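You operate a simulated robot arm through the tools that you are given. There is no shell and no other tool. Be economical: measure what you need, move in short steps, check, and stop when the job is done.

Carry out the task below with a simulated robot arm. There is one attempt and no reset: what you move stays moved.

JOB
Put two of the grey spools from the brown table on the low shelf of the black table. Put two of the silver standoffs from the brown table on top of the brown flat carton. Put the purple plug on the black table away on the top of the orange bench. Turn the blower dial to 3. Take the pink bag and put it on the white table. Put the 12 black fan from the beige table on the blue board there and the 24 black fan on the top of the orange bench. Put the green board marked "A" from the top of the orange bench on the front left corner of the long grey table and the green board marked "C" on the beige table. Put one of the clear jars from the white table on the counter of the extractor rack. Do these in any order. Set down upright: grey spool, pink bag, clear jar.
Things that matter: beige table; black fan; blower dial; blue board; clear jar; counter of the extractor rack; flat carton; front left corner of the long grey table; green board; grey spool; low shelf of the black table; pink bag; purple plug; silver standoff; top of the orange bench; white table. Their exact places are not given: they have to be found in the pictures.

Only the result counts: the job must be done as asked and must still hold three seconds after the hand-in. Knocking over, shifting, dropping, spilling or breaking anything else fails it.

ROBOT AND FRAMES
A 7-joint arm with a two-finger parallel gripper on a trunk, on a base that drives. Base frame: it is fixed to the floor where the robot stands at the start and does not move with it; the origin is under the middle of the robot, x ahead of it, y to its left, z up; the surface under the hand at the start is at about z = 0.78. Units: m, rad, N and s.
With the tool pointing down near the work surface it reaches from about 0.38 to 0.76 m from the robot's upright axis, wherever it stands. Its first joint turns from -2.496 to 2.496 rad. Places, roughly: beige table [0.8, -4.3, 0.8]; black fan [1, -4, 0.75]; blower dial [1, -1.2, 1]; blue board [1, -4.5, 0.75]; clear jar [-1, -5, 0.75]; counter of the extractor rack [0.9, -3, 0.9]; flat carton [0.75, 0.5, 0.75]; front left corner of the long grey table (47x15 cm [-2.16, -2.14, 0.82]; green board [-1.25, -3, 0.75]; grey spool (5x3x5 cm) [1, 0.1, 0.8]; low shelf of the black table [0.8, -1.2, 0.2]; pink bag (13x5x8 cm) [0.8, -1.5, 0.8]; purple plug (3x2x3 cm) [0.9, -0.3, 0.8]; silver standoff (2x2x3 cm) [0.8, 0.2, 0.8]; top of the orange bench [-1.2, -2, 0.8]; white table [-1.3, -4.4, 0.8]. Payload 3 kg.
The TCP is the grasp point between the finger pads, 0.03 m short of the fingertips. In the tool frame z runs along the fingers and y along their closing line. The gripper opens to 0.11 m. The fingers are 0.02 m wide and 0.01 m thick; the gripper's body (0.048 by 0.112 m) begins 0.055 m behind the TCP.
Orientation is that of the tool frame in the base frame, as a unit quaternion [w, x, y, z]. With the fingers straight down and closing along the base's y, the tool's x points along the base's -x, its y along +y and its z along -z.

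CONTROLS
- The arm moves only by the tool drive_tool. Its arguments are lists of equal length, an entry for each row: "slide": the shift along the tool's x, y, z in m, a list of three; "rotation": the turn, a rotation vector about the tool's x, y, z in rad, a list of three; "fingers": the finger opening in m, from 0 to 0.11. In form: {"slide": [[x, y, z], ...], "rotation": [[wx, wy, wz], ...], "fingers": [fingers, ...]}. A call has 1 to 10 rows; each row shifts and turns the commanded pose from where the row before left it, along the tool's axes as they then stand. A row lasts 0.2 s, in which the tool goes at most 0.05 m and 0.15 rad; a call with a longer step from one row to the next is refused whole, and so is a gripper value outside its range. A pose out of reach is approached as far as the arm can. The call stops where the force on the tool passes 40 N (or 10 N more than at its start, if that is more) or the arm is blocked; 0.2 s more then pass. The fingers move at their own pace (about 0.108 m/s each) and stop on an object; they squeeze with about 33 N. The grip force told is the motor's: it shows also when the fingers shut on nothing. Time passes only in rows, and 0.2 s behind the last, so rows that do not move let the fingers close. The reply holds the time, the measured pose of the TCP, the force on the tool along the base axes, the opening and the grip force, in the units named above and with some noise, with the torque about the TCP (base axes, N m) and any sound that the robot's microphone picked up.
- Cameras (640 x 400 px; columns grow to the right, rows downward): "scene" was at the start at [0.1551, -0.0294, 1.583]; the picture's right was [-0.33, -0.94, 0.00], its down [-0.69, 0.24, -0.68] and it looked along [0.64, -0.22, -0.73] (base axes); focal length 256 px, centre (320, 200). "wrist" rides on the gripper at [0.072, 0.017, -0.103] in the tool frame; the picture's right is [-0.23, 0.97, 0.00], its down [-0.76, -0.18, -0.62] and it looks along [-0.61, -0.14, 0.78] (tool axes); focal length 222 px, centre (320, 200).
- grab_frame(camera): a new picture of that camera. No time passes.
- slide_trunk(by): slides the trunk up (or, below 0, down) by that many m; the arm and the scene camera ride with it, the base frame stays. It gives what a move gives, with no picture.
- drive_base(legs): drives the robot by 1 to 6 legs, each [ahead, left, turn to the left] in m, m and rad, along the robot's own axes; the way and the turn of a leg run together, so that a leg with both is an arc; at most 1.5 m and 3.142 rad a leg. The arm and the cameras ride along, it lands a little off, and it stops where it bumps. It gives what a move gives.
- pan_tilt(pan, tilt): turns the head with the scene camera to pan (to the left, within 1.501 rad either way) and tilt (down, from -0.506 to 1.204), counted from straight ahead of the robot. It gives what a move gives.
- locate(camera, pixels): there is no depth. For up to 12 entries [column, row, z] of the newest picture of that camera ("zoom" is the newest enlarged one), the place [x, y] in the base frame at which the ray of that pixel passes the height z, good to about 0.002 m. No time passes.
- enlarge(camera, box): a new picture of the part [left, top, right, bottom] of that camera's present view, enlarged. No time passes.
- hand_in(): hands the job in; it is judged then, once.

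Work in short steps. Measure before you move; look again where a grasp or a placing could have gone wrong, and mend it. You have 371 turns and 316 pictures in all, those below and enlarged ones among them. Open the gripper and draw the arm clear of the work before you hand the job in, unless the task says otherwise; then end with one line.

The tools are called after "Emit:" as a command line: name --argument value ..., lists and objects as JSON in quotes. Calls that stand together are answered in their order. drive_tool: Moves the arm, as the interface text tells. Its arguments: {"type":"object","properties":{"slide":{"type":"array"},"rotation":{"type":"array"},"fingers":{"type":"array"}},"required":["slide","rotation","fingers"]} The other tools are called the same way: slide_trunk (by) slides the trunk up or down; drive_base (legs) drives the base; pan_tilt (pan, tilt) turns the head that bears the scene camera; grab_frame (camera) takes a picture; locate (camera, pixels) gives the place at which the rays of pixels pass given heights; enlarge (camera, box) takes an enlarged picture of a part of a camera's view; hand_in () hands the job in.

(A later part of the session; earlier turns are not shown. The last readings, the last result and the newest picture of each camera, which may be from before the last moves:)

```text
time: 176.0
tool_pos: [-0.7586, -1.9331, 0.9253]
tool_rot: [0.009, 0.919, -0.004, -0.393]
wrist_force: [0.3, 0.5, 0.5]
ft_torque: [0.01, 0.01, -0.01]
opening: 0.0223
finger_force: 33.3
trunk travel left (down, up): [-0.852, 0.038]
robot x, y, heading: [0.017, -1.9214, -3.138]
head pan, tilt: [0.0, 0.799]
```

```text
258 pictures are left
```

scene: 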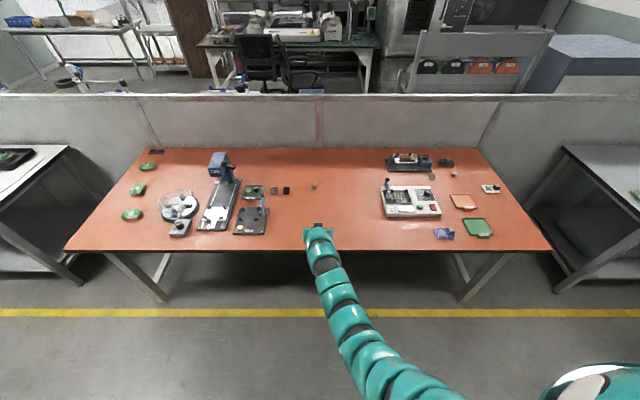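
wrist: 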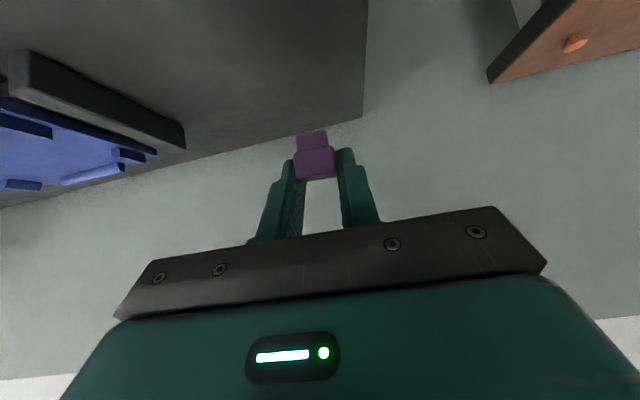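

Free spot straight ahead. Drive ahead 0.15 and lower the plug.

Emit:
drive_base --legs '[[0.16, 0, 0]]'

Emit:
drive_tool --slide '[[0.03, 0, 0.03], [0.03, 0, 0.03], [0.008, 0, 0.008], [0.003, 0, 0.003]]' --rotation '[[0, 0, 0], [0, 0, 0], [0, 0, 0], [0, 0, 0]]' --fingers '[0, 0, 0, 0]'

Emit:
grab_frame --camera "wrist"

```text
time: 177.4
tool_pos: [-0.922, -1.9332, 0.9239]
tool_rot: [0.008, 0.92, -0.005, -0.393]
wrist_force: [0.1, -0.1, -0.5]
ft_torque: [0.01, 0.0, -0.03]
opening: 0.0223
finger_force: 32.6
trunk travel left (down, up): [-0.852, 0.038]
robot x, y, heading: [-0.1479, -1.9258, -3.141]
head pan, tilt: [0.0, 0.799]
```

```text
time: 178.4
tool_pos: [-0.9252, -1.9353, 0.8257]
tool_rot: [0.009, 0.92, -0.004, -0.393]
wrist_force: [0.6, 0.5, -0.5]
ft_torque: [0.02, 0.01, -0.03]
opening: 0.0223
finger_force: 32.9
trunk travel left (down, up): [-0.852, 0.038]
robot x, y, heading: [-0.1449, -1.9255, -3.136]
head pan, tilt: [0.0, 0.799]
```

```text
257 pictures are left
```

wrist: 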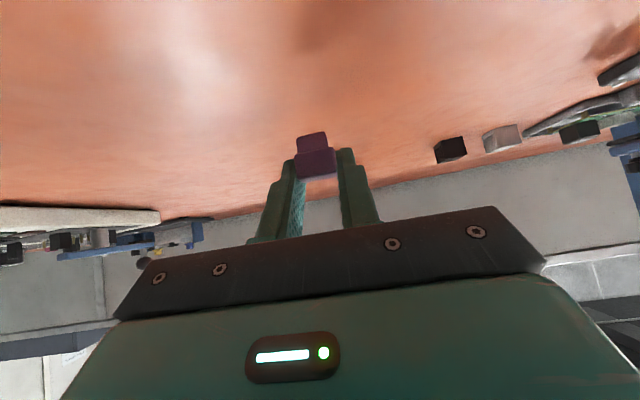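

Emit:
drive_tool --slide '[[0.003, 0, 0.003], [0.003, 0, 0.003], [0.002, 0, 0.002], [0.002, 0, 0.002], [0.002, 0, 0.002]]' --rotation '[[0, 0, 0], [0, 0, 0], [0, 0, 0], [0, 0, 0], [0, 0, 0]]' --fingers '[0, 0, 0, 0, 0]'

```text
time: 179.6
tool_pos: [-0.9254, -1.9357, 0.8085]
tool_rot: [0.01, 0.919, -0.004, -0.393]
wrist_force: [0.2, 0.7, 0.4]
ft_torque: [-0.03, -0.02, 0.0]
opening: 0.0222
finger_force: 32.9
trunk travel left (down, up): [-0.852, 0.038]
robot x, y, heading: [-0.1428, -1.9241, -3.14]
head pan, tilt: [0.0, 0.799]
```

Emit:
drive_tool --slide '[[0.002, 0, 0.002], [0.002, 0, 0.002], [0.002, 0, 0.002], [0.002, 0, 0.002], [0.002, 0, 0.002], [0.002, 0, 0.002], [0.002, 0, 0.002]]' --rotation '[[0, 0, 0], [0, 0, 0], [0, 0, 0], [0, 0, 0], [0, 0, 0], [0, 0, 0], [0, 0, 0]]' --fingers '[0, 0, 0, 0, 0, 0, 0]'

```text
time: 181.2
tool_pos: [-0.9234, -1.9355, 0.8027]
tool_rot: [0.009, 0.919, -0.004, -0.393]
wrist_force: [0.7, -0.2, -0.1]
ft_torque: [0.0, 0.02, -0.02]
opening: 0.0226
finger_force: 33.3
out of reach, approached as far as the arm can: row 3, 5, 7
trunk travel left (down, up): [-0.852, 0.038]
robot x, y, heading: [-0.1485, -1.9215, -3.139]
head pan, tilt: [0.0, 0.799]
```

Arm at reach limit; use the trunk to lower slowly.

Emit:
slide_trunk --by -0.01

Emit:
slide_trunk --by -0.01

Emit:
grab_frame --camera "wrist"

```text
time: 181.8
tool_pos: [-0.9235, -1.9352, 0.7938]
tool_rot: [0.01, 0.919, -0.003, -0.393]
wrist_force: [-0.2, 0.2, 0.4]
ft_torque: [0.01, -0.04, 0.01]
opening: 0.0222
finger_force: 32.9
trunk travel left (down, up): [-0.842, 0.048]
robot x, y, heading: [-0.1448, -1.9217, -3.139]
head pan, tilt: [0.0, 0.799]
```

```text
time: 182.4
tool_pos: [-0.9249, -1.9354, 0.7872]
tool_rot: [0.01, 0.918, -0.003, -0.396]
wrist_force: [-4.6, 0.3, 30.0]
ft_torque: [0.21, 0.32, 0.03]
opening: 0.0222
finger_force: 32.5
trunk travel left (down, up): [-0.832, 0.058]
robot x, y, heading: [-0.1466, -1.925, -3.138]
head pan, tilt: [0.0, 0.799]
```

```text
256 pictures are left
```

wrist: 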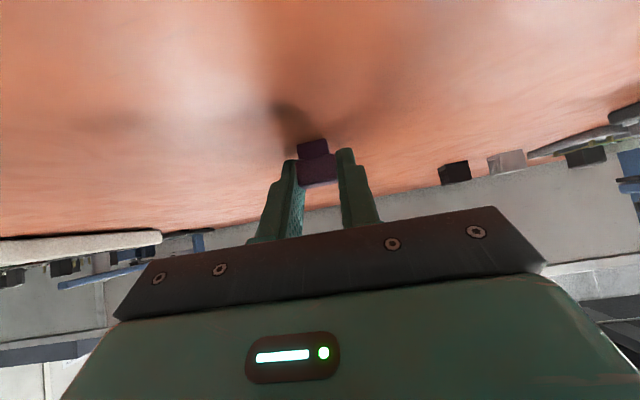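

Contact at 0.788 (bench top ≈0.757). Ease up 2 mm, open, withdraw.

Emit:
slide_trunk --by 0.003

Emit:
drive_tool --slide '[[0, 0, 0], [0, 0, 0], [0, 0, 0], [0, 0, -0.03], [0, 0, -0.04], [0, 0, -0.04]]' --rotation '[[0, 0, 0], [0, 0, 0], [0, 0, 0], [0, 0, 0], [0, 0, 0], [0, 0, 0]]' --fingers '[0.03, 0.05, 0.06, 0.06, 0.06, 0.06]'

Emit:
grab_frame --camera "wrist"

```text
time: 182.9
tool_pos: [-0.9236, -1.9359, 0.7878]
tool_rot: [0.01, 0.919, -0.004, -0.395]
wrist_force: [-9.7, -1.4, 26.5]
ft_torque: [0.17, 0.52, 0.1]
opening: 0.0223
finger_force: 33.3
trunk travel left (down, up): [-0.835, 0.055]
robot x, y, heading: [-0.145, -1.9252, -3.141]
head pan, tilt: [0.0, 0.799]
```

```text
time: 183.8
tool_pos: [-0.9202, -1.9397, 0.7887]
tool_rot: [0.006, 0.918, 0.008, -0.397]
wrist_force: [7.3, -0.8, 10.2]
ft_torque: [0.33, -0.04, -0.24]
opening: 0.0595
finger_force: 0.0
trunk travel left (down, up): [-0.835, 0.055]
robot x, y, heading: [-0.1457, -1.9223, -3.14]
head pan, tilt: [0.0, 0.799]
stopped in row 4: the force on the tool passed its limit at 57 N (the readings are from after the stop); the commanded pose is now the measured one
```

```text
255 pictures are left
```

wrist: 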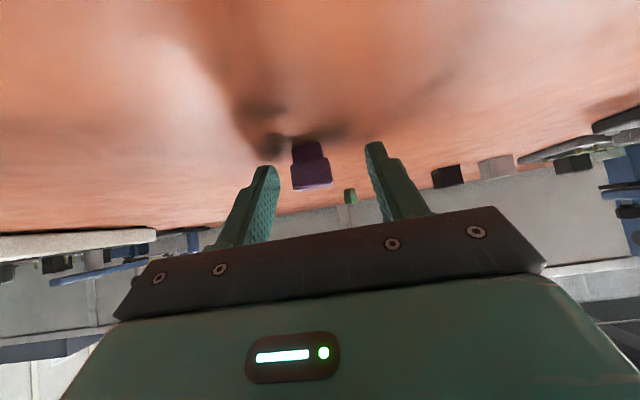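

The plug stands. The fingertips touch the bench; lift up then withdraw.

Emit:
drive_tool --slide '[[-0.005, 0, -0.005], [-0.003, 0, -0.02], [0, 0, -0.04], [0, 0, -0.04], [-0.02, 0, -0.03]]' --rotation '[[0, 0, 0], [0, 0, 0], [0, 0, 0], [0, 0, 0], [0, 0, 0]]' --fingers '[0.06, 0.06, 0.06, 0.06, 0.06]'

Emit:
grab_frame --camera "wrist"

```text
time: 184.9
tool_pos: [-0.8425, -1.9391, 0.8995]
tool_rot: [0.005, 0.919, 0.008, -0.395]
wrist_force: [-1.0, -0.1, -0.2]
ft_torque: [0.01, -0.01, 0.05]
opening: 0.0599
finger_force: 0.1
trunk travel left (down, up): [-0.835, 0.055]
robot x, y, heading: [-0.1461, -1.9223, -3.14]
head pan, tilt: [0.0, 0.799]
```

```text
254 pictures are left
```

wrist: 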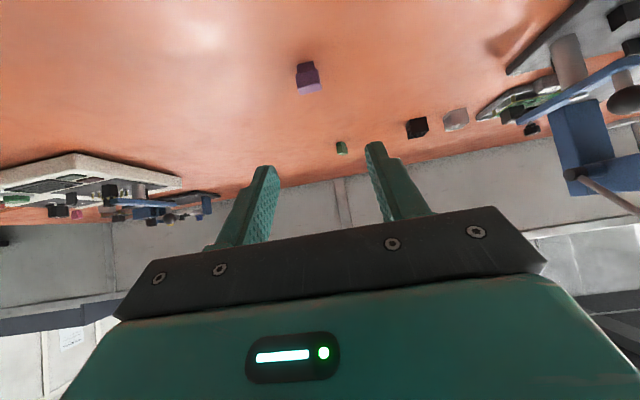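

The plug stands. Next the green boards at the far end: back 0.2, slide left 0.9 and look.

Emit:
drive_base --legs '[[-0.17, 0, 0], [0, 0.9, 0]]'

Emit:
grab_frame --camera "scene"

Emit:
grab_frame --camera "wrist"

```text
time: 190.7
tool_pos: [-0.6751, -2.8314, 0.8983]
tool_rot: [0.003, 0.919, 0.004, -0.395]
wrist_force: [0.2, -0.4, -1.0]
ft_torque: [0.0, -0.01, 0.03]
opening: 0.0599
finger_force: 0.0
trunk travel left (down, up): [-0.835, 0.055]
robot x, y, heading: [0.0193, -2.8236, 3.135]
head pan, tilt: [0.0, 0.799]
```

```text
253 pictures are left
```

scene: 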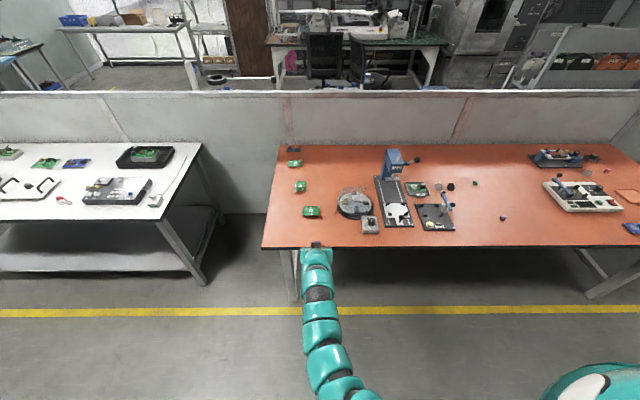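

```text
252 pictures are left
```

wrist: 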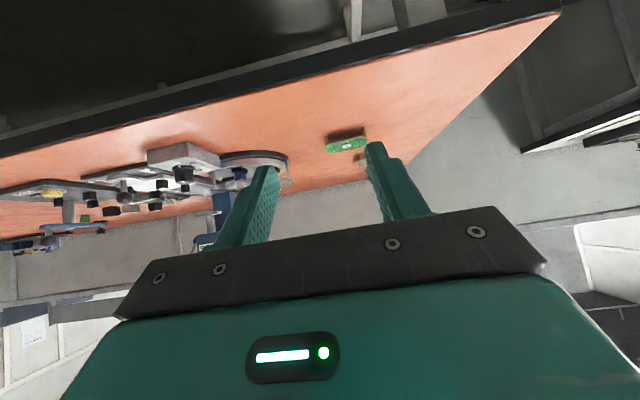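

Emit:
enlarge --camera "scene" --box '[270, 140, 350, 225]'

```text
4.71 times, centred on (310, 182) of scene
```

zoom: 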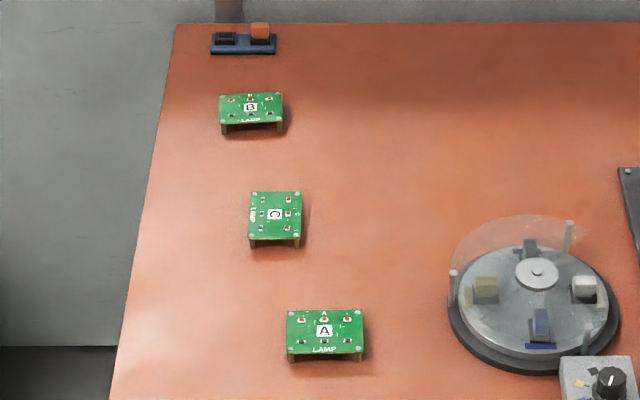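

A is the near board, C the middle one; both stand on short legs. Measure corners.

Emit:
locate --camera "zoom" --pixels '[[287, 311, 0.785], [362, 311, 0.785], [365, 351, 0.785], [287, 353, 0.785], [288, 361, 0.76], [249, 192, 0.785], [302, 192, 0.785], [300, 238, 0.785], [249, 239, 0.785], [251, 248, 0.76], [324, 331, 0.785], [275, 214, 0.785]]'

```text
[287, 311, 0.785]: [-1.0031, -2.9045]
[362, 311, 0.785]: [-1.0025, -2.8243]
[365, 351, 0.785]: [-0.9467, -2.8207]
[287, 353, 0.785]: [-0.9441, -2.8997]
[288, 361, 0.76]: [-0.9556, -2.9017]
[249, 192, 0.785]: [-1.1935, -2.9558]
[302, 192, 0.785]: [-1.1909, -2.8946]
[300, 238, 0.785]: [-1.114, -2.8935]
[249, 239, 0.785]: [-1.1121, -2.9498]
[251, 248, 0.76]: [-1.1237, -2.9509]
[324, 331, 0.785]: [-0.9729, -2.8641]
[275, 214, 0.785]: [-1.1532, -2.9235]
```

A at (−0.974, −2.862), C at (−1.153, −2.924). Take C first. Drive so C is ahead.

Emit:
drive_base --legs '[[0, 0.088, 0.006], [0.37, 0, 0]]'

Emit:
grab_frame --camera "wrist"

```text
time: 193.8
tool_pos: [-1.0454, -2.9279, 0.8977]
tool_rot: [0.005, 0.919, 0.008, -0.395]
wrist_force: [-0.7, -0.4, -0.4]
ft_torque: [-0.01, 0.0, -0.04]
opening: 0.0599
finger_force: 0.1
trunk travel left (down, up): [-0.835, 0.055]
robot x, y, heading: [-0.3509, -2.9111, -3.136]
head pan, tilt: [0.0, 0.799]
```

```text
250 pictures are left
```

wrist: 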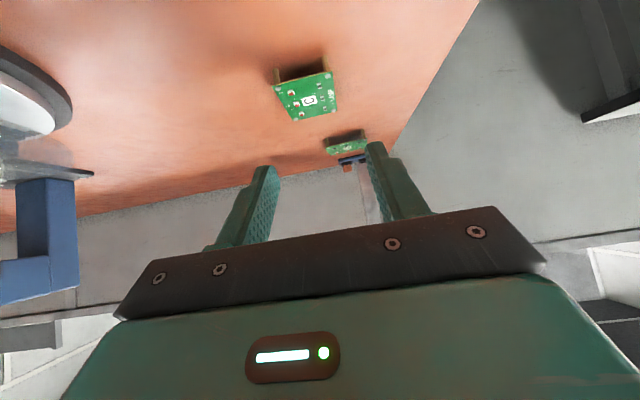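

Emit:
enlarge --camera "wrist" --box '[250, 50, 378, 130]'

Emit:
locate --camera "wrist" --pixels '[[310, 98, 0.782], [275, 87, 0.78], [332, 72, 0.78], [338, 111, 0.78], [293, 121, 0.78]]'

```text
5.00 times, centred on (314, 90) of wrist
```

zoom: 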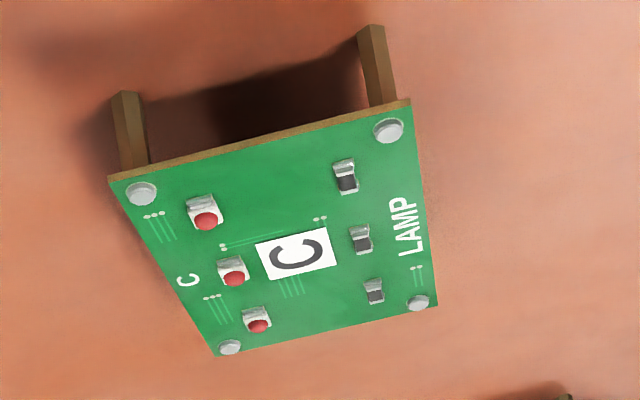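

```text
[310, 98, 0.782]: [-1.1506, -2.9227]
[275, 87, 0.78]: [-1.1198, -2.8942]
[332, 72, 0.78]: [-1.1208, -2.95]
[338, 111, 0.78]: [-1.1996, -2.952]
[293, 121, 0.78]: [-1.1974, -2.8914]
```

Emit:
drive_tool --slide '[[0.005, -0.003, 0.035], [0, -0.002, 0.035], [0, 0, 0.035], [0, 0, 0.035], [0, 0, 0]]' --rotation '[[0, 0, 0], [0, 0, 0], [0, 0, 0], [0, 0, 0], [0, 0, 0]]' --fingers '[0.085, 0.085, 0.085, 0.085, 0.085]'

Emit:
grab_frame --camera "wrist"

```text
time: 195.0
tool_pos: [-1.1347, -2.9238, 0.8062]
tool_rot: [0.005, 0.919, 0.008, -0.395]
wrist_force: [-0.5, -0.3, -0.9]
ft_torque: [0.02, 0.0, -0.01]
opening: 0.0849
finger_force: 0.0
out of reach, approached as far as the arm can: row 4
trunk travel left (down, up): [-0.835, 0.055]
robot x, y, heading: [-0.3465, -2.9137, -3.136]
head pan, tilt: [0.0, 0.799]
```

```text
248 pictures are left
```

wrist: 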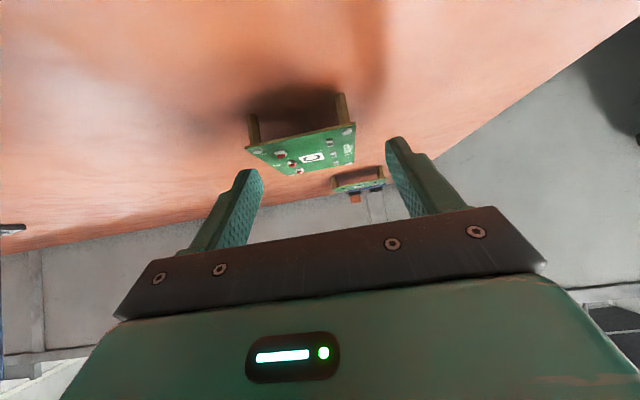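

Reach limit again; drive ahead 0.015, lower trunk 0.012, and shift left in the image by ~5 mm.

Emit:
drive_base --legs '[[0.02, 0, 0]]'

Emit:
slide_trunk --by -0.012

Emit:
grab_frame --camera "wrist"

Emit:
enlarge --camera "wrist" --box '[220, 80, 420, 205]'

```text
time: 195.8
tool_pos: [-1.1546, -2.9259, 0.8049]
tool_rot: [0.006, 0.919, 0.008, -0.395]
wrist_force: [0.1, 0.3, -0.4]
ft_torque: [0.0, -0.02, 0.02]
opening: 0.0851
finger_force: 0.1
trunk travel left (down, up): [-0.835, 0.055]
robot x, y, heading: [-0.3677, -2.9124, -3.136]
head pan, tilt: [0.0, 0.799]
```

```text
time: 196.4
tool_pos: [-1.154, -2.9254, 0.7943]
tool_rot: [0.006, 0.919, 0.008, -0.395]
wrist_force: [0.3, 0.4, 0.4]
ft_torque: [-0.02, 0.0, 0.01]
opening: 0.0851
finger_force: 0.1
trunk travel left (down, up): [-0.823, 0.067]
robot x, y, heading: [-0.3726, -2.9136, -3.141]
head pan, tilt: [0.0, 0.799]
```

```text
247 pictures are left
```

wrist: 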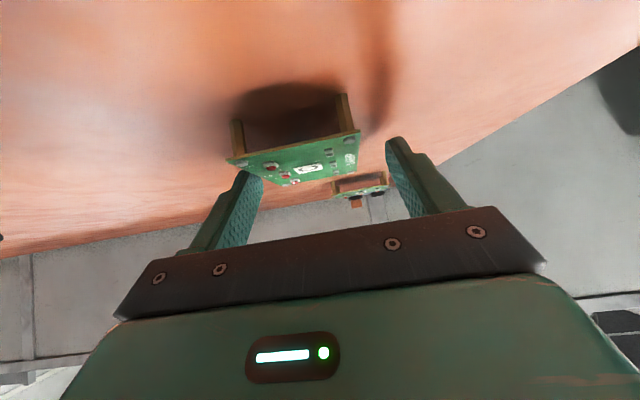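

```text
3.20 times, centred on (320, 142) of wrist
```

zoom: 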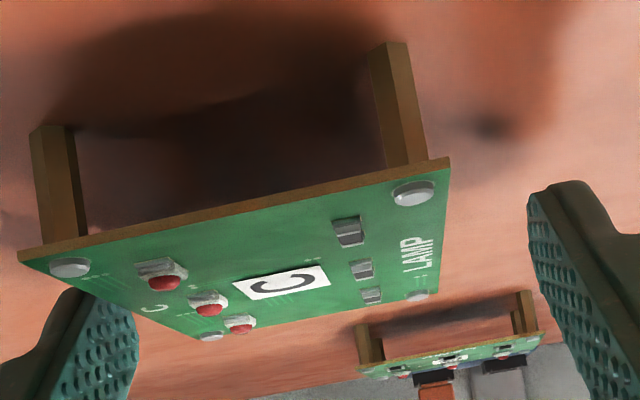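

By the far edge the board is centred; alignment fits the measured centre (y −2.923). Close.

Emit:
drive_tool --slide '[[0, -0.002, 0], [0, 0, 0], [0, 0, 0], [0, 0, 0]]' --rotation '[[0, 0, 0], [0, 0, 0], [0, 0, 0], [0, 0, 0]]' --fingers '[0.07, 0.05, 0.03, 0.03]'

Emit:
grab_frame --camera "wrist"

```text
time: 197.4
tool_pos: [-1.1535, -2.9238, 0.7937]
tool_rot: [0.005, 0.919, 0.008, -0.395]
wrist_force: [-0.2, -0.6, -0.3]
ft_torque: [-0.01, 0.03, -0.01]
opening: 0.0585
finger_force: 33.2
trunk travel left (down, up): [-0.823, 0.067]
robot x, y, heading: [-0.3714, -2.9135, -3.138]
head pan, tilt: [0.0, 0.799]
```

```text
245 pictures are left
```

wrist: 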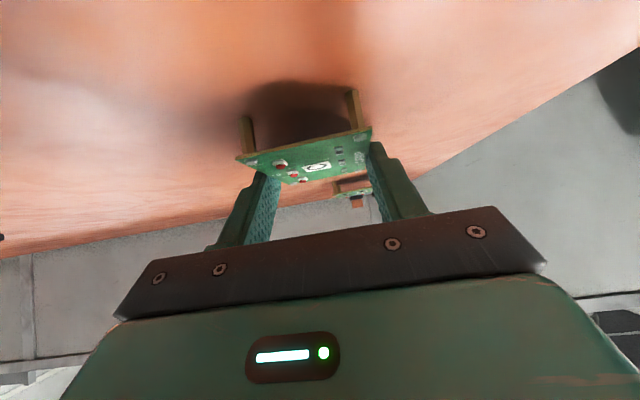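

Gripped (0.0585). Lift straight up 0.12 m.

Emit:
drive_tool --slide '[[-0.01, 0, -0.01], [-0.02, 0, -0.02], [-0.028, 0, -0.027], [-0.028, 0, -0.027], [0, 0, 0]]' --rotation '[[0, 0, 0], [0, 0, 0], [0, 0, 0], [0, 0, 0], [0, 0, 0]]' --fingers '[0.03, 0.03, 0.03, 0.03, 0.03]'

Emit:
grab_frame --camera "wrist"

```text
time: 198.6
tool_pos: [-1.1524, -2.9229, 0.9172]
tool_rot: [0.005, 0.919, 0.008, -0.395]
wrist_force: [0.9, -0.5, -0.2]
ft_torque: [-0.02, 0.03, 0.0]
opening: 0.0586
finger_force: 32.6
trunk travel left (down, up): [-0.823, 0.067]
robot x, y, heading: [-0.3676, -2.9129, -3.137]
head pan, tilt: [0.0, 0.799]
```

```text
244 pictures are left
```

wrist: 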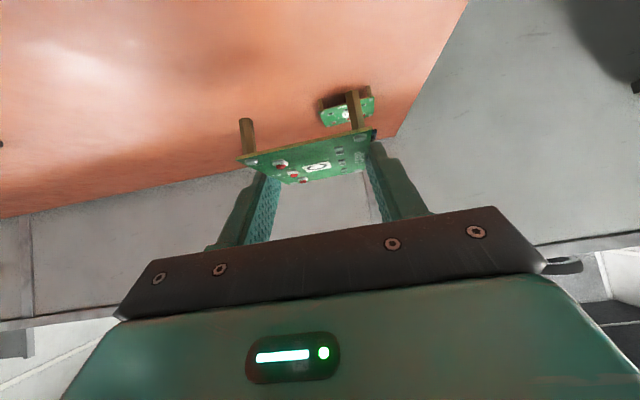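

Held level. Back into the aisle, turn left to face down the aisle and look at the beige table.

Emit:
drive_base --legs '[[-0.4, 0, 0], [0, 0, 1.57]]'

Emit:
pan_tilt --pan 0.3 --tilt 0.6

Emit:
grab_frame --camera "scene"

```text
time: 204.9
tool_pos: [0.0371, -3.6933, 0.9173]
tool_rot: [0.284, 0.641, 0.658, -0.274]
wrist_force: [0.1, -1.2, 0.0]
ft_torque: [0.02, -0.01, 0.0]
opening: 0.0588
finger_force: 32.9
trunk travel left (down, up): [-0.823, 0.067]
robot x, y, heading: [0.0166, -2.9101, -1.557]
head pan, tilt: [0.0, 0.799]
```

```text
time: 205.7
tool_pos: [0.0375, -3.6933, 0.9168]
tool_rot: [0.284, 0.641, 0.658, -0.274]
wrist_force: [0.1, 0.2, 0.1]
ft_torque: [-0.02, 0.0, 0.01]
opening: 0.0588
finger_force: 33.0
trunk travel left (down, up): [-0.823, 0.067]
robot x, y, heading: [0.0215, -2.9122, -1.56]
head pan, tilt: [0.3, 0.6]
```

```text
243 pictures are left
```

scene: 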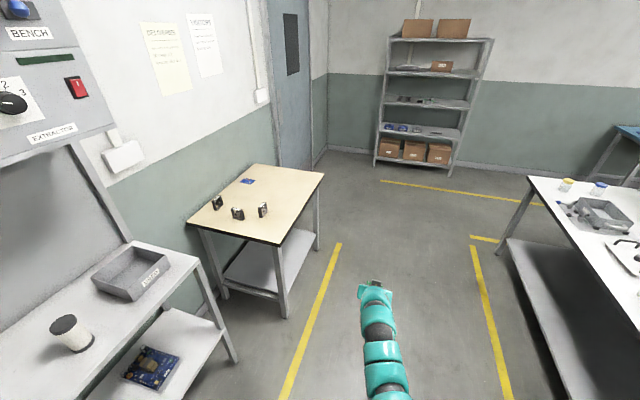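

Emit:
locate --camera "scene" --pixels '[[188, 222, 0.76], [279, 244, 0.76], [324, 172, 0.76], [235, 165, 0.76], [247, 181, 0.76], [528, 177, 0.76], [238, 213, 0.76], [263, 210, 0.76], [218, 203, 0.76], [197, 262, 0.85], [130, 241, 0.85]]'

Emit:
enlarge --camera "scene" --box '[180, 150, 340, 250]'

```text
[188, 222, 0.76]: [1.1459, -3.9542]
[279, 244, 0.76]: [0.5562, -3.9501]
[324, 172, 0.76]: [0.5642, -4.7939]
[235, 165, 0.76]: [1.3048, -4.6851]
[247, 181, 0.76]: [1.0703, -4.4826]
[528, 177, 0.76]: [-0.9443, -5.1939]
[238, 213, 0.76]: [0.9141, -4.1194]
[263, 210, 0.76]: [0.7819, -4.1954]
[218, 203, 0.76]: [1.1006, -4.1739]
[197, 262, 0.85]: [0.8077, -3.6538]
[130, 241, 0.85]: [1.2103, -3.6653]
```

```text
4.00 times, centred on (260, 200) of scene
```

zoom: 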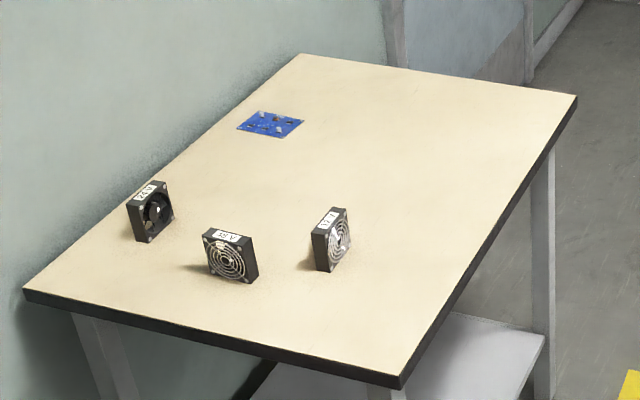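

Beige table: front edge x≈0.56, y −3.95…−4.79. Drive to (−0.28, −4.52) and turn to face it.

Emit:
drive_base --legs '[[1.45, -0.3, 0], [0.16, 0, 0], [0, 0, 1.56]]'

Emit:
pan_tilt --pan 0.15 --tilt 0.8

Emit:
grab_frame --camera "scene"

```text
time: 217.8
tool_pos: [0.5405, -4.4933, 0.9167]
tool_rot: [0.395, -0.018, 0.918, 0.01]
wrist_force: [0.4, -0.1, -0.7]
ft_torque: [-0.02, -0.01, 0.02]
opening: 0.0588
finger_force: 32.7
trunk travel left (down, up): [-0.823, 0.067]
robot x, y, heading: [-0.2412, -4.5209, 0.026]
head pan, tilt: [0.3, 0.6]
```

```text
time: 218.5
tool_pos: [0.5407, -4.493, 0.9155]
tool_rot: [0.395, -0.018, 0.919, 0.009]
wrist_force: [-0.5, -0.3, -0.2]
ft_torque: [-0.03, -0.01, 0.01]
opening: 0.0587
finger_force: 32.6
trunk travel left (down, up): [-0.823, 0.067]
robot x, y, heading: [-0.2433, -4.5208, 0.022]
head pan, tilt: [0.15, 0.799]
```

```text
241 pictures are left
```

scene: 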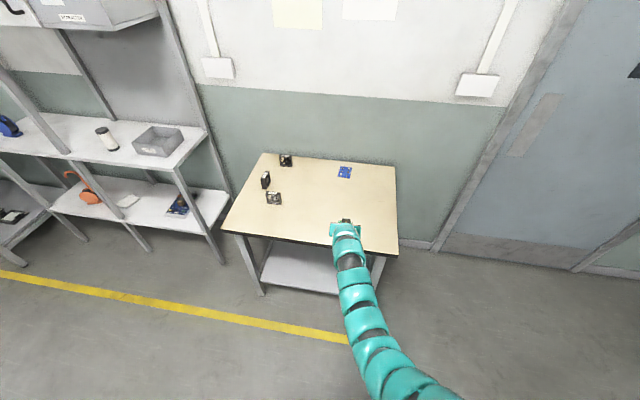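

Strafe right 0.14, straighten heading, ahead 0.19; then lower board C onto the front right part of the table.

Emit:
drive_base --legs '[[0, -0.15, -0.024], [0.19, 0, 0]]'

Emit:
grab_frame --camera "wrist"

Emit:
grab_frame --camera "scene"

```text
time: 221.1
tool_pos: [0.7331, -4.6614, 0.9165]
tool_rot: [0.395, -0.006, 0.919, 0.004]
wrist_force: [-0.9, 0.5, -0.5]
ft_torque: [-0.04, -0.02, 0.0]
opening: 0.0584
finger_force: 33.2
trunk travel left (down, up): [-0.823, 0.067]
robot x, y, heading: [-0.0503, -4.6684, 0.0]
head pan, tilt: [0.15, 0.799]
```

```text
240 pictures are left
```

wrist: 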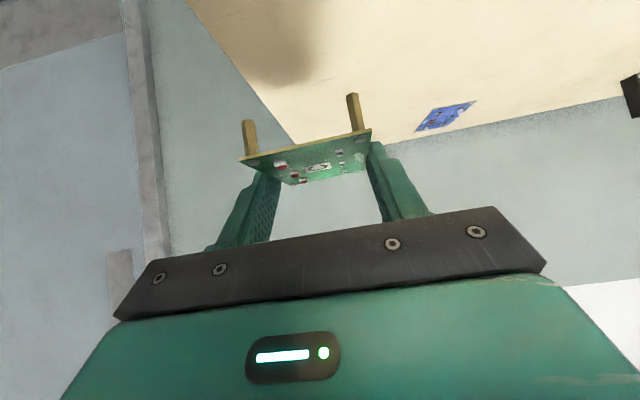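

```text
239 pictures are left
```

scene: 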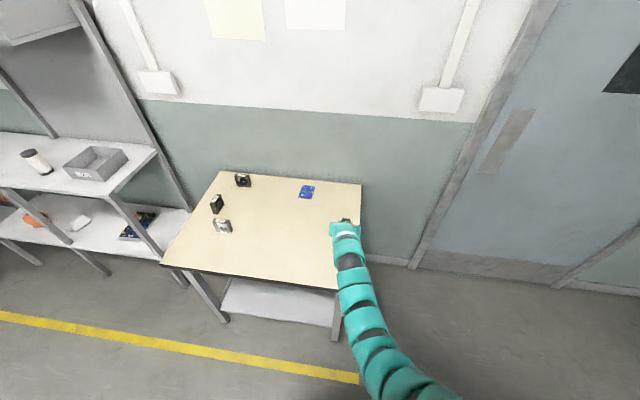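

The hand looks close to the right edge; check where that edge is.

Emit:
locate --camera "scene" --pixels '[[361, 185, 0.76], [336, 288, 0.76], [161, 263, 0.76], [219, 172, 0.76], [307, 192, 0.76]]'

Emit:
locate --camera "wrist" --pixels '[[190, 5, 0.76], [292, 140, 0.76], [445, 117, 0.76]]'

```text
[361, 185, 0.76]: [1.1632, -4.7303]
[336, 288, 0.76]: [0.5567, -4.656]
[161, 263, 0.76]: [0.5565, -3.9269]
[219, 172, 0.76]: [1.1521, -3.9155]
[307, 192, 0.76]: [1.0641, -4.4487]
```

```text
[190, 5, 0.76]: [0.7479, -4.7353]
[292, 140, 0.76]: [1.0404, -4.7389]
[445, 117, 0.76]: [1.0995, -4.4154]
```

Edge y≈−4.735. Shift left 0.04, then lower.

Emit:
drive_base --legs '[[0, 0.04, 0]]'

Emit:
drive_tool --slide '[[0.025, 0, 0.024], [0.025, 0, 0.024], [0.01, 0, 0.009], [0.004, 0, 0.004], [0.003, 0, 0.003], [0.002, 0, 0.002]]' --rotation '[[0, 0, 0], [0, 0, 0], [0, 0, 0], [0, 0, 0], [0, 0, 0], [0, 0, 0]]' --fingers '[0.03, 0.03, 0.03, 0.03, 0.03, 0.03]'

```text
time: 221.9
tool_pos: [0.7333, -4.6206, 0.9169]
tool_rot: [0.395, -0.008, 0.919, 0.005]
wrist_force: [-0.5, 0.3, -0.9]
ft_torque: [0.0, 0.04, -0.02]
opening: 0.0589
finger_force: 32.9
trunk travel left (down, up): [-0.823, 0.067]
robot x, y, heading: [-0.0498, -4.6286, 0.001]
head pan, tilt: [0.15, 0.799]
```

```text
time: 223.3
tool_pos: [0.7339, -4.622, 0.8206]
tool_rot: [0.395, -0.007, 0.918, 0.005]
wrist_force: [0.1, 0.2, -1.0]
ft_torque: [-0.03, 0.02, 0.03]
opening: 0.0582
finger_force: 33.2
trunk travel left (down, up): [-0.823, 0.067]
robot x, y, heading: [-0.0491, -4.632, 0.002]
head pan, tilt: [0.15, 0.799]
```

Emit:
drive_tool --slide '[[0.003, 0, 0.003], [0.003, 0, 0.003], [0.003, 0, 0.003], [0.002, 0, 0.002], [0.002, 0, 0.002], [0.002, 0, 0.002], [0.002, 0, 0.002]]' --rotation '[[0, 0, 0], [0, 0, 0], [0, 0, 0], [0, 0, 0], [0, 0, 0], [0, 0, 0], [0, 0, 0]]' --fingers '[0.03, 0.03, 0.03, 0.03, 0.03, 0.03, 0.03]'

Emit:
grab_frame --camera "wrist"

```text
time: 224.6
tool_pos: [0.7388, -4.6198, 0.8118]
tool_rot: [0.404, -0.007, 0.915, 0.008]
wrist_force: [4.9, -0.1, 15.8]
ft_torque: [-0.21, 0.29, 0.05]
opening: 0.0586
finger_force: 33.4
trunk travel left (down, up): [-0.823, 0.067]
robot x, y, heading: [-0.0522, -4.6276, -0.001]
head pan, tilt: [0.15, 0.799]
stopped in row 6: the force on the tool passed its limit at 43 N (the readings are from after the stop); the commanded pose is now the measured one
```

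```text
238 pictures are left
```

wrist: 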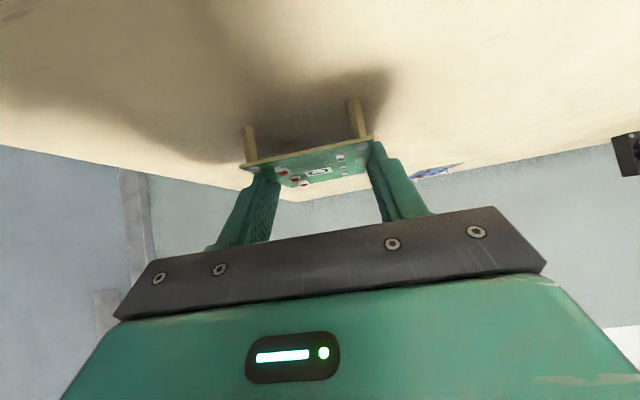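

Contact at 0.812 (table ≈0.777). Ease up, open, withdraw.

Emit:
drive_tool --slide '[[-0.0015, 0, -0.0015], [0, 0, 0], [0, 0, 0], [-0.004, 0, -0.01], [0, 0, -0.03], [0, 0, -0.04], [0, 0, -0.04]]' --rotation '[[0, 0, 0], [0, 0, 0], [0, 0, 0], [0, 0, 0], [0, 0, 0], [0, 0, 0], [0, 0, 0]]' --fingers '[0.06, 0.075, 0.085, 0.085, 0.085, 0.085, 0.085]'

Emit:
grab_frame --camera "wrist"

```text
time: 226.2
tool_pos: [0.6502, -4.6259, 0.8939]
tool_rot: [0.4, -0.007, 0.917, 0.006]
wrist_force: [-0.5, 1.1, 0.4]
ft_torque: [-0.02, 0.01, -0.03]
opening: 0.085
finger_force: 0.0
trunk travel left (down, up): [-0.823, 0.067]
robot x, y, heading: [-0.053, -4.6298, 0.003]
head pan, tilt: [0.15, 0.799]
```

```text
237 pictures are left
```

wrist: 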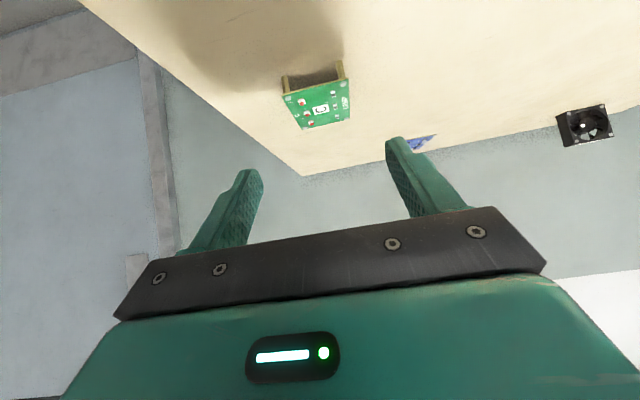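

Board C stands on the beige table. Now the fans: back off slightly, strafe left, and read the labels.

Emit:
drive_base --legs '[[-0.2, 0, 0], [0, 0.4, 0]]'

Emit:
pan_tilt --pan 0.1 --tilt 0.6

Emit:
enlarge --camera "scene" --box '[200, 150, 400, 275]'

```text
time: 229.9
tool_pos: [0.4487, -4.2197, 0.8932]
tool_rot: [0.4, -0.008, 0.916, 0.006]
wrist_force: [0.7, -0.2, 0.3]
ft_torque: [0.02, 0.01, -0.01]
opening: 0.0852
finger_force: 0.0
trunk travel left (down, up): [-0.823, 0.067]
robot x, y, heading: [-0.2525, -4.2296, 0.002]
head pan, tilt: [0.15, 0.799]
```

```text
time: 230.7
tool_pos: [0.448, -4.2206, 0.8941]
tool_rot: [0.4, -0.009, 0.916, 0.007]
wrist_force: [0.2, 0.6, -0.2]
ft_torque: [-0.01, 0.01, -0.05]
opening: 0.085
finger_force: 0.1
trunk travel left (down, up): [-0.823, 0.067]
robot x, y, heading: [-0.2517, -4.2299, 0.003]
head pan, tilt: [0.099, 0.6]
```

```text
3.20 times, centred on (300, 212) of scene
```

zoom: 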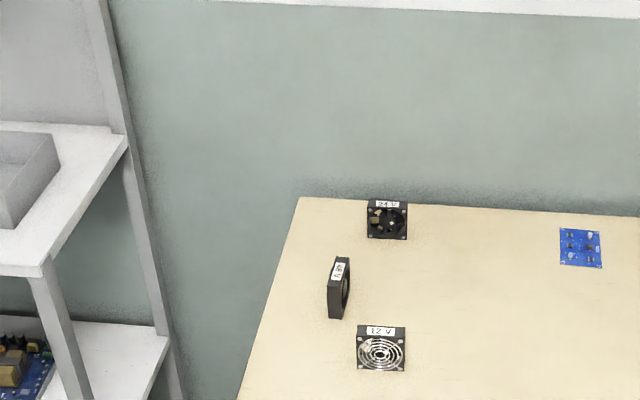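

Emit:
enlarge --camera "scene" --box '[295, 205, 335, 270]'

Emit:
enlarge --camera "scene" --box '[368, 212, 398, 236]'

```text
6.15 times, centred on (315, 238) of scene
```

zoom: 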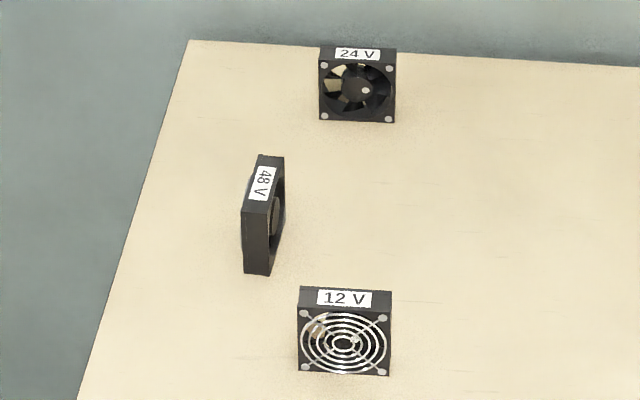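

```text
16.00 times, centred on (383, 224) of scene
```

zoom: 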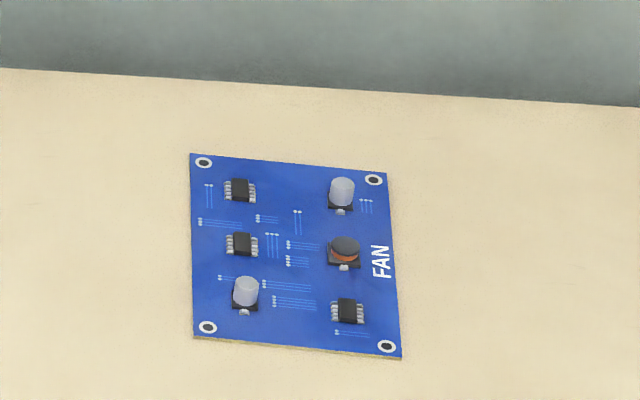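

The blue "FAN" board has a free middle column. Measure the board and the fans.

Emit:
locate --camera "zoom" --pixels '[[190, 153, 0.78], [386, 175, 0.78], [401, 357, 0.78], [194, 338, 0.78], [258, 243, 0.785], [328, 265, 0.785], [296, 250, 0.782]]'

Emit:
grab_frame --camera "wrist"

```text
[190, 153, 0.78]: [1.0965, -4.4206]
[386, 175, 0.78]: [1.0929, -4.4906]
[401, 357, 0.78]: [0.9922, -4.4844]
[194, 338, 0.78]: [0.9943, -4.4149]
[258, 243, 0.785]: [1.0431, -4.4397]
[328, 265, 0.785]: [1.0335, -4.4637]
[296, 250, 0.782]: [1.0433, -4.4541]
```

```text
233 pictures are left
```

wrist: 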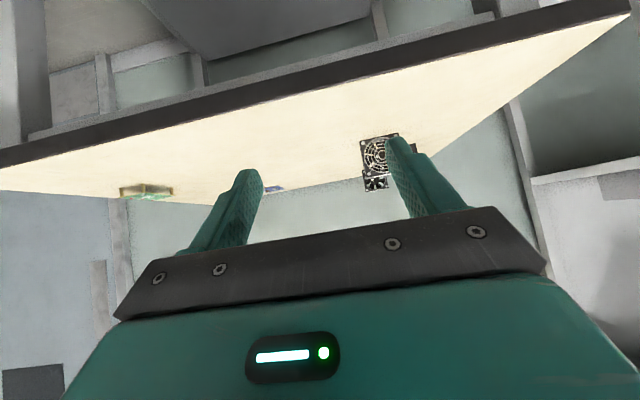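

Emit:
enlarge --camera "scene" --box '[295, 205, 335, 270]'

Emit:
locate --camera "zoom" --pixels '[[297, 373, 0.778], [390, 377, 0.778], [300, 308, 0.82], [391, 312, 0.82], [301, 287, 0.82], [391, 291, 0.82], [319, 120, 0.778], [395, 123, 0.778], [319, 62, 0.82], [396, 64, 0.82], [319, 46, 0.82], [395, 49, 0.82]]'

```text
6.15 times, centred on (315, 238) of scene
```

zoom: 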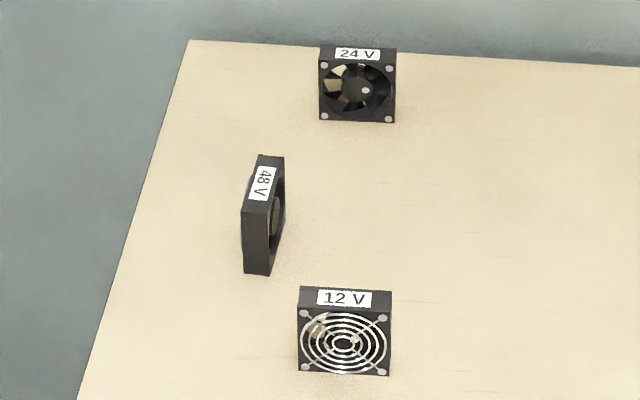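

```text
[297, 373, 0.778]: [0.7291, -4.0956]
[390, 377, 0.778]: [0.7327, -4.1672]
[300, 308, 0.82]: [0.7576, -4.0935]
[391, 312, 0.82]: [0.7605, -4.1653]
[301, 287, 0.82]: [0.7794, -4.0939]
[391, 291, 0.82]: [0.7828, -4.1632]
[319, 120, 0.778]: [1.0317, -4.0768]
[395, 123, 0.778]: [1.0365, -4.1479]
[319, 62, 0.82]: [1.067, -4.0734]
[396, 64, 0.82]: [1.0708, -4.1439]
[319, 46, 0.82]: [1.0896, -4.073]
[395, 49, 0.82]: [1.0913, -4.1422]
```

The board's free column (y≈−4.452, ~2.4 cm wide) needs the 12 V fan (7×7×2.1 cm, at (0.742, −4.131)) turned by 90°. I'll pick it with a vertical tool, turn it, set it down, then regrasp tilted for the far reach. First bring the tool vertical.

Emit:
drive_tool --slide '[[0, 0, -0.02], [0, 0, -0.02], [0, 0, -0.01], [0, 0, 0], [0, 0, 0], [0, 0, 0], [0, 0, 0]]' --rotation '[[0, 0.137, 0], [0, 0.137, 0], [0, 0.137, 0], [0, 0.137, 0], [0, 0.137, 0], [0, 0.137, 0], [0, 0, 0]]' --fingers '[0.085, 0.085, 0.09, 0.09, 0.09, 0.09, 0.09]'

```text
time: 232.3
tool_pos: [0.4147, -4.2212, 0.9313]
tool_rot: [0.0, -0.011, 1.0, 0.003]
wrist_force: [-0.4, 0.3, -0.2]
ft_torque: [0.0, 0.0, -0.03]
opening: 0.0899
finger_force: 0.0
trunk travel left (down, up): [-0.823, 0.067]
robot x, y, heading: [-0.2524, -4.2309, 0.003]
head pan, tilt: [0.099, 0.6]
```

Vertical now. Test a 90° yaw of the tool.

Emit:
drive_tool --slide '[[0, 0, 0], [0, 0, 0], [0, 0, 0], [0, 0, 0], [0, 0, 0], [0, 0, 0], [0, 0, 0], [0, 0, 0], [0, 0, 0], [0, 0, 0]]' --rotation '[[0, 0, 0.143], [0, 0, 0.143], [0, 0, 0.143], [0, 0, 0.143], [0, 0, 0.143], [0, 0, 0.143], [0, 0, 0.143], [0, 0, 0.143], [0, 0, 0.143], [0, 0, 0.143]]' --fingers '[0.06, 0.06, 0.06, 0.06, 0.06, 0.06, 0.06, 0.06, 0.06, 0.06]'

```text
time: 234.5
tool_pos: [0.4157, -4.2207, 0.9309]
tool_rot: [-0.001, 0.649, 0.761, 0.002]
wrist_force: [0.0, -0.6, -0.6]
ft_torque: [0.01, 0.0, -0.01]
opening: 0.0601
finger_force: 0.0
trunk travel left (down, up): [-0.823, 0.067]
robot x, y, heading: [-0.2538, -4.2292, 0.005]
head pan, tilt: [0.099, 0.6]
```

Works. Complete the yaw and drive so the tool is above the 12 V fan.

Emit:
drive_tool --slide '[[0, 0, -0.02], [0, 0, 0]]' --rotation '[[0, 0, 0.138], [0, 0, 0]]' --fingers '[0.06, 0.06]'

Emit:
drive_base --legs '[[0.328, 0.09, -0.004]]'

Emit:
grab_frame --camera "wrist"

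```text
time: 235.1
tool_pos: [0.4183, -4.2195, 0.952]
tool_rot: [-0.002, 0.699, 0.715, 0.003]
wrist_force: [0.1, 0.3, -0.1]
ft_torque: [0.01, 0.0, -0.01]
opening: 0.06
finger_force: 0.1
trunk travel left (down, up): [-0.823, 0.067]
robot x, y, heading: [-0.2527, -4.2285, 0.005]
head pan, tilt: [0.099, 0.6]
```

```text
time: 237.3
tool_pos: [0.7469, -4.1341, 0.9511]
tool_rot: [-0.001, 0.7, 0.714, 0.002]
wrist_force: [-0.3, 0.2, -0.4]
ft_torque: [0.03, 0.01, -0.03]
opening: 0.0601
finger_force: 0.1
trunk travel left (down, up): [-0.823, 0.067]
robot x, y, heading: [0.0737, -4.1356, 0.002]
head pan, tilt: [0.099, 0.6]
```

```text
231 pictures are left
```

wrist: 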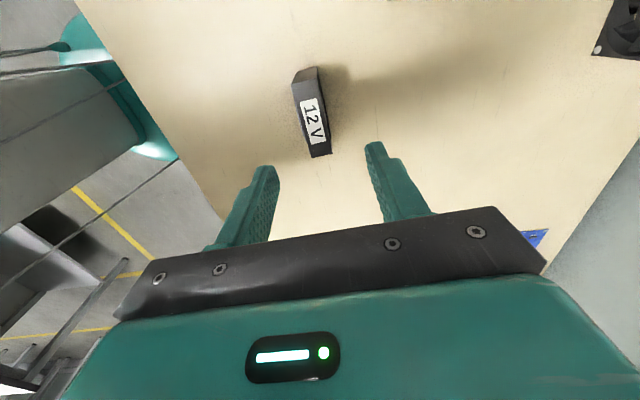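

Emit:
enlarge --camera "wrist" --box '[270, 60, 366, 165]'

```text
3.81 times, centred on (318, 112) of wrist
```

zoom: 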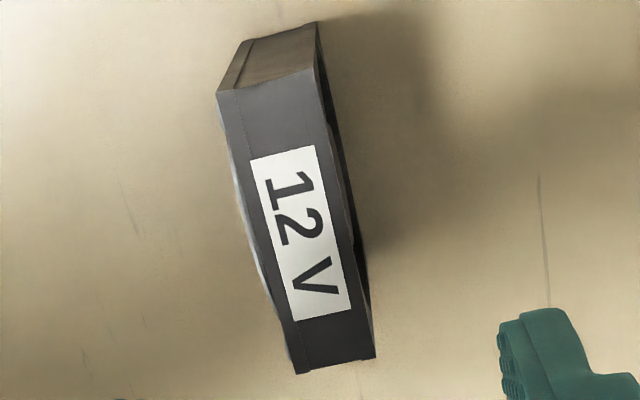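

Emit:
locate --camera "zoom" --pixels '[[217, 93, 0.847], [315, 67, 0.847], [375, 358, 0.847], [297, 374, 0.847], [306, 220, 0.847]]'

```text
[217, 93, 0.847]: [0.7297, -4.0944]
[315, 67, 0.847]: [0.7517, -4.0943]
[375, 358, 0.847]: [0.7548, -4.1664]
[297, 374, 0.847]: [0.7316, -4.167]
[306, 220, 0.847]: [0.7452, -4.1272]
```

Fan centre (0.742, −4.1305), thickness 2.2 cm. Descend, grip, lift.

Emit:
drive_tool --slide '[[0.003, -0.005, 0.03], [0, 0, 0.04], [0, 0, 0.04], [0, 0, 0.014], [0, 0, 0], [0, 0, 0], [0, 0, 0]]' --rotation '[[0, 0, 0.01], [0, 0, 0], [0, 0, 0], [0, 0, 0], [0, 0, 0], [0, 0, 0], [0, 0, 0]]' --fingers '[0.06, 0.06, 0.06, 0.06, 0.03, 0.01, 0.01]'

Emit:
drive_tool --slide '[[0, 0, -0.02], [0, 0, -0.04], [0, 0, -0.04], [0, 0, -0.03]]' --rotation '[[0, 0, 0], [0, 0, 0], [0, 0, 0], [0, 0, 0]]' --fingers '[0.01, 0.01, 0.01, 0.01]'

Emit:
grab_frame --camera "wrist"

```text
time: 238.9
tool_pos: [0.7417, -4.1295, 0.8274]
tool_rot: [-0.001, 0.704, 0.711, 0.002]
wrist_force: [0.1, 0.3, -0.6]
ft_torque: [-0.02, -0.01, -0.02]
opening: 0.0216
finger_force: 32.5
trunk travel left (down, up): [-0.823, 0.067]
robot x, y, heading: [0.0747, -4.1359, -0.003]
head pan, tilt: [0.099, 0.6]
```

```text
time: 239.9
tool_pos: [0.7417, -4.1317, 0.9579]
tool_rot: [-0.003, 0.703, 0.711, 0.002]
wrist_force: [-0.8, 0.9, 0.3]
ft_torque: [0.02, 0.03, -0.02]
opening: 0.0215
finger_force: 32.8
trunk travel left (down, up): [-0.823, 0.067]
robot x, y, heading: [0.0774, -4.1359, -0.0]
head pan, tilt: [0.099, 0.6]
```

```text
229 pictures are left
```

wrist: 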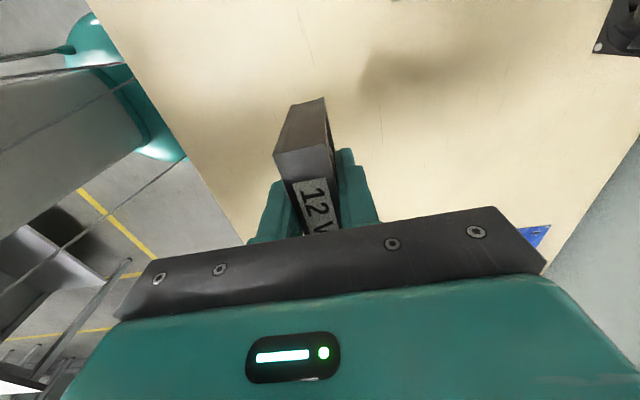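

Held. Rotate back 90° and strafe right 0.22 to set it down.

Emit:
drive_tool --slide '[[0, 0, 0], [0, 0, 0], [0, 0, 0], [0, 0, 0], [0, 0, 0], [0, 0, 0], [0, 0, 0], [0, 0, 0], [0, 0, 0], [0, 0, 0]]' --rotation '[[0, 0, -0.143], [0, 0, -0.143], [0, 0, -0.143], [0, 0, -0.143], [0, 0, -0.143], [0, 0, -0.143], [0, 0, -0.143], [0, 0, -0.143], [0, 0, -0.143], [0, 0, -0.143]]' --fingers '[0.01, 0.01, 0.01, 0.01, 0.01, 0.01, 0.01, 0.01, 0.01, 0.01]'

Emit:
drive_tool --slide '[[0, 0, 0], [0, 0, 0]]' --rotation '[[0, 0, -0.13], [0, 0, 0]]' --fingers '[0.01, 0.01]'

Emit:
drive_base --legs '[[0, -0.22, 0]]'

```text
time: 242.1
tool_pos: [0.7421, -4.1311, 0.9562]
tool_rot: [0.0, 0.064, 0.998, 0.003]
wrist_force: [-0.6, 0.6, -0.5]
ft_torque: [0.01, 0.01, 0.03]
opening: 0.0215
finger_force: 33.1
trunk travel left (down, up): [-0.823, 0.067]
robot x, y, heading: [0.0751, -4.1378, 0.004]
head pan, tilt: [0.099, 0.6]
```

```text
time: 242.7
tool_pos: [0.7408, -4.1315, 0.9562]
tool_rot: [0.0, 0.001, 1.0, 0.003]
wrist_force: [0.9, 0.5, -0.9]
ft_torque: [0.0, 0.01, 0.01]
opening: 0.0216
finger_force: 32.6
trunk travel left (down, up): [-0.823, 0.067]
robot x, y, heading: [0.0757, -4.1384, -0.006]
head pan, tilt: [0.099, 0.6]
```

```text
time: 244.4
tool_pos: [0.741, -4.3496, 0.9558]
tool_rot: [0.001, 0.001, 1.0, 0.004]
wrist_force: [0.1, -0.1, -0.8]
ft_torque: [0.04, -0.02, 0.0]
opening: 0.0218
finger_force: 33.1
trunk travel left (down, up): [-0.823, 0.067]
robot x, y, heading: [0.0793, -4.359, -0.003]
head pan, tilt: [0.099, 0.6]
```

Lower to the table (expected contact TCP z≈0.827).

Emit:
drive_tool --slide '[[0, 0, 0.04], [0, 0, 0.04], [0, 0, 0.04], [0, 0, 0.005], [0, 0, 0.003], [0, 0, 0.002], [0, 0, 0.002]]' --rotation '[[0, 0, 0], [0, 0, 0], [0, 0, 0], [0, 0, 0], [0, 0, 0], [0, 0, 0], [0, 0, 0]]' --fingers '[0.01, 0.01, 0.01, 0.01, 0.01, 0.01, 0.01]'

```text
time: 246.0
tool_pos: [0.7418, -4.3485, 0.8277]
tool_rot: [0.003, 0.001, 1.0, 0.004]
wrist_force: [1.3, -1.7, 17.7]
ft_torque: [-0.15, 0.64, 0.07]
opening: 0.0216
finger_force: 32.6
trunk travel left (down, up): [-0.823, 0.067]
robot x, y, heading: [0.0703, -4.3584, -0.007]
head pan, tilt: [0.099, 0.6]
```

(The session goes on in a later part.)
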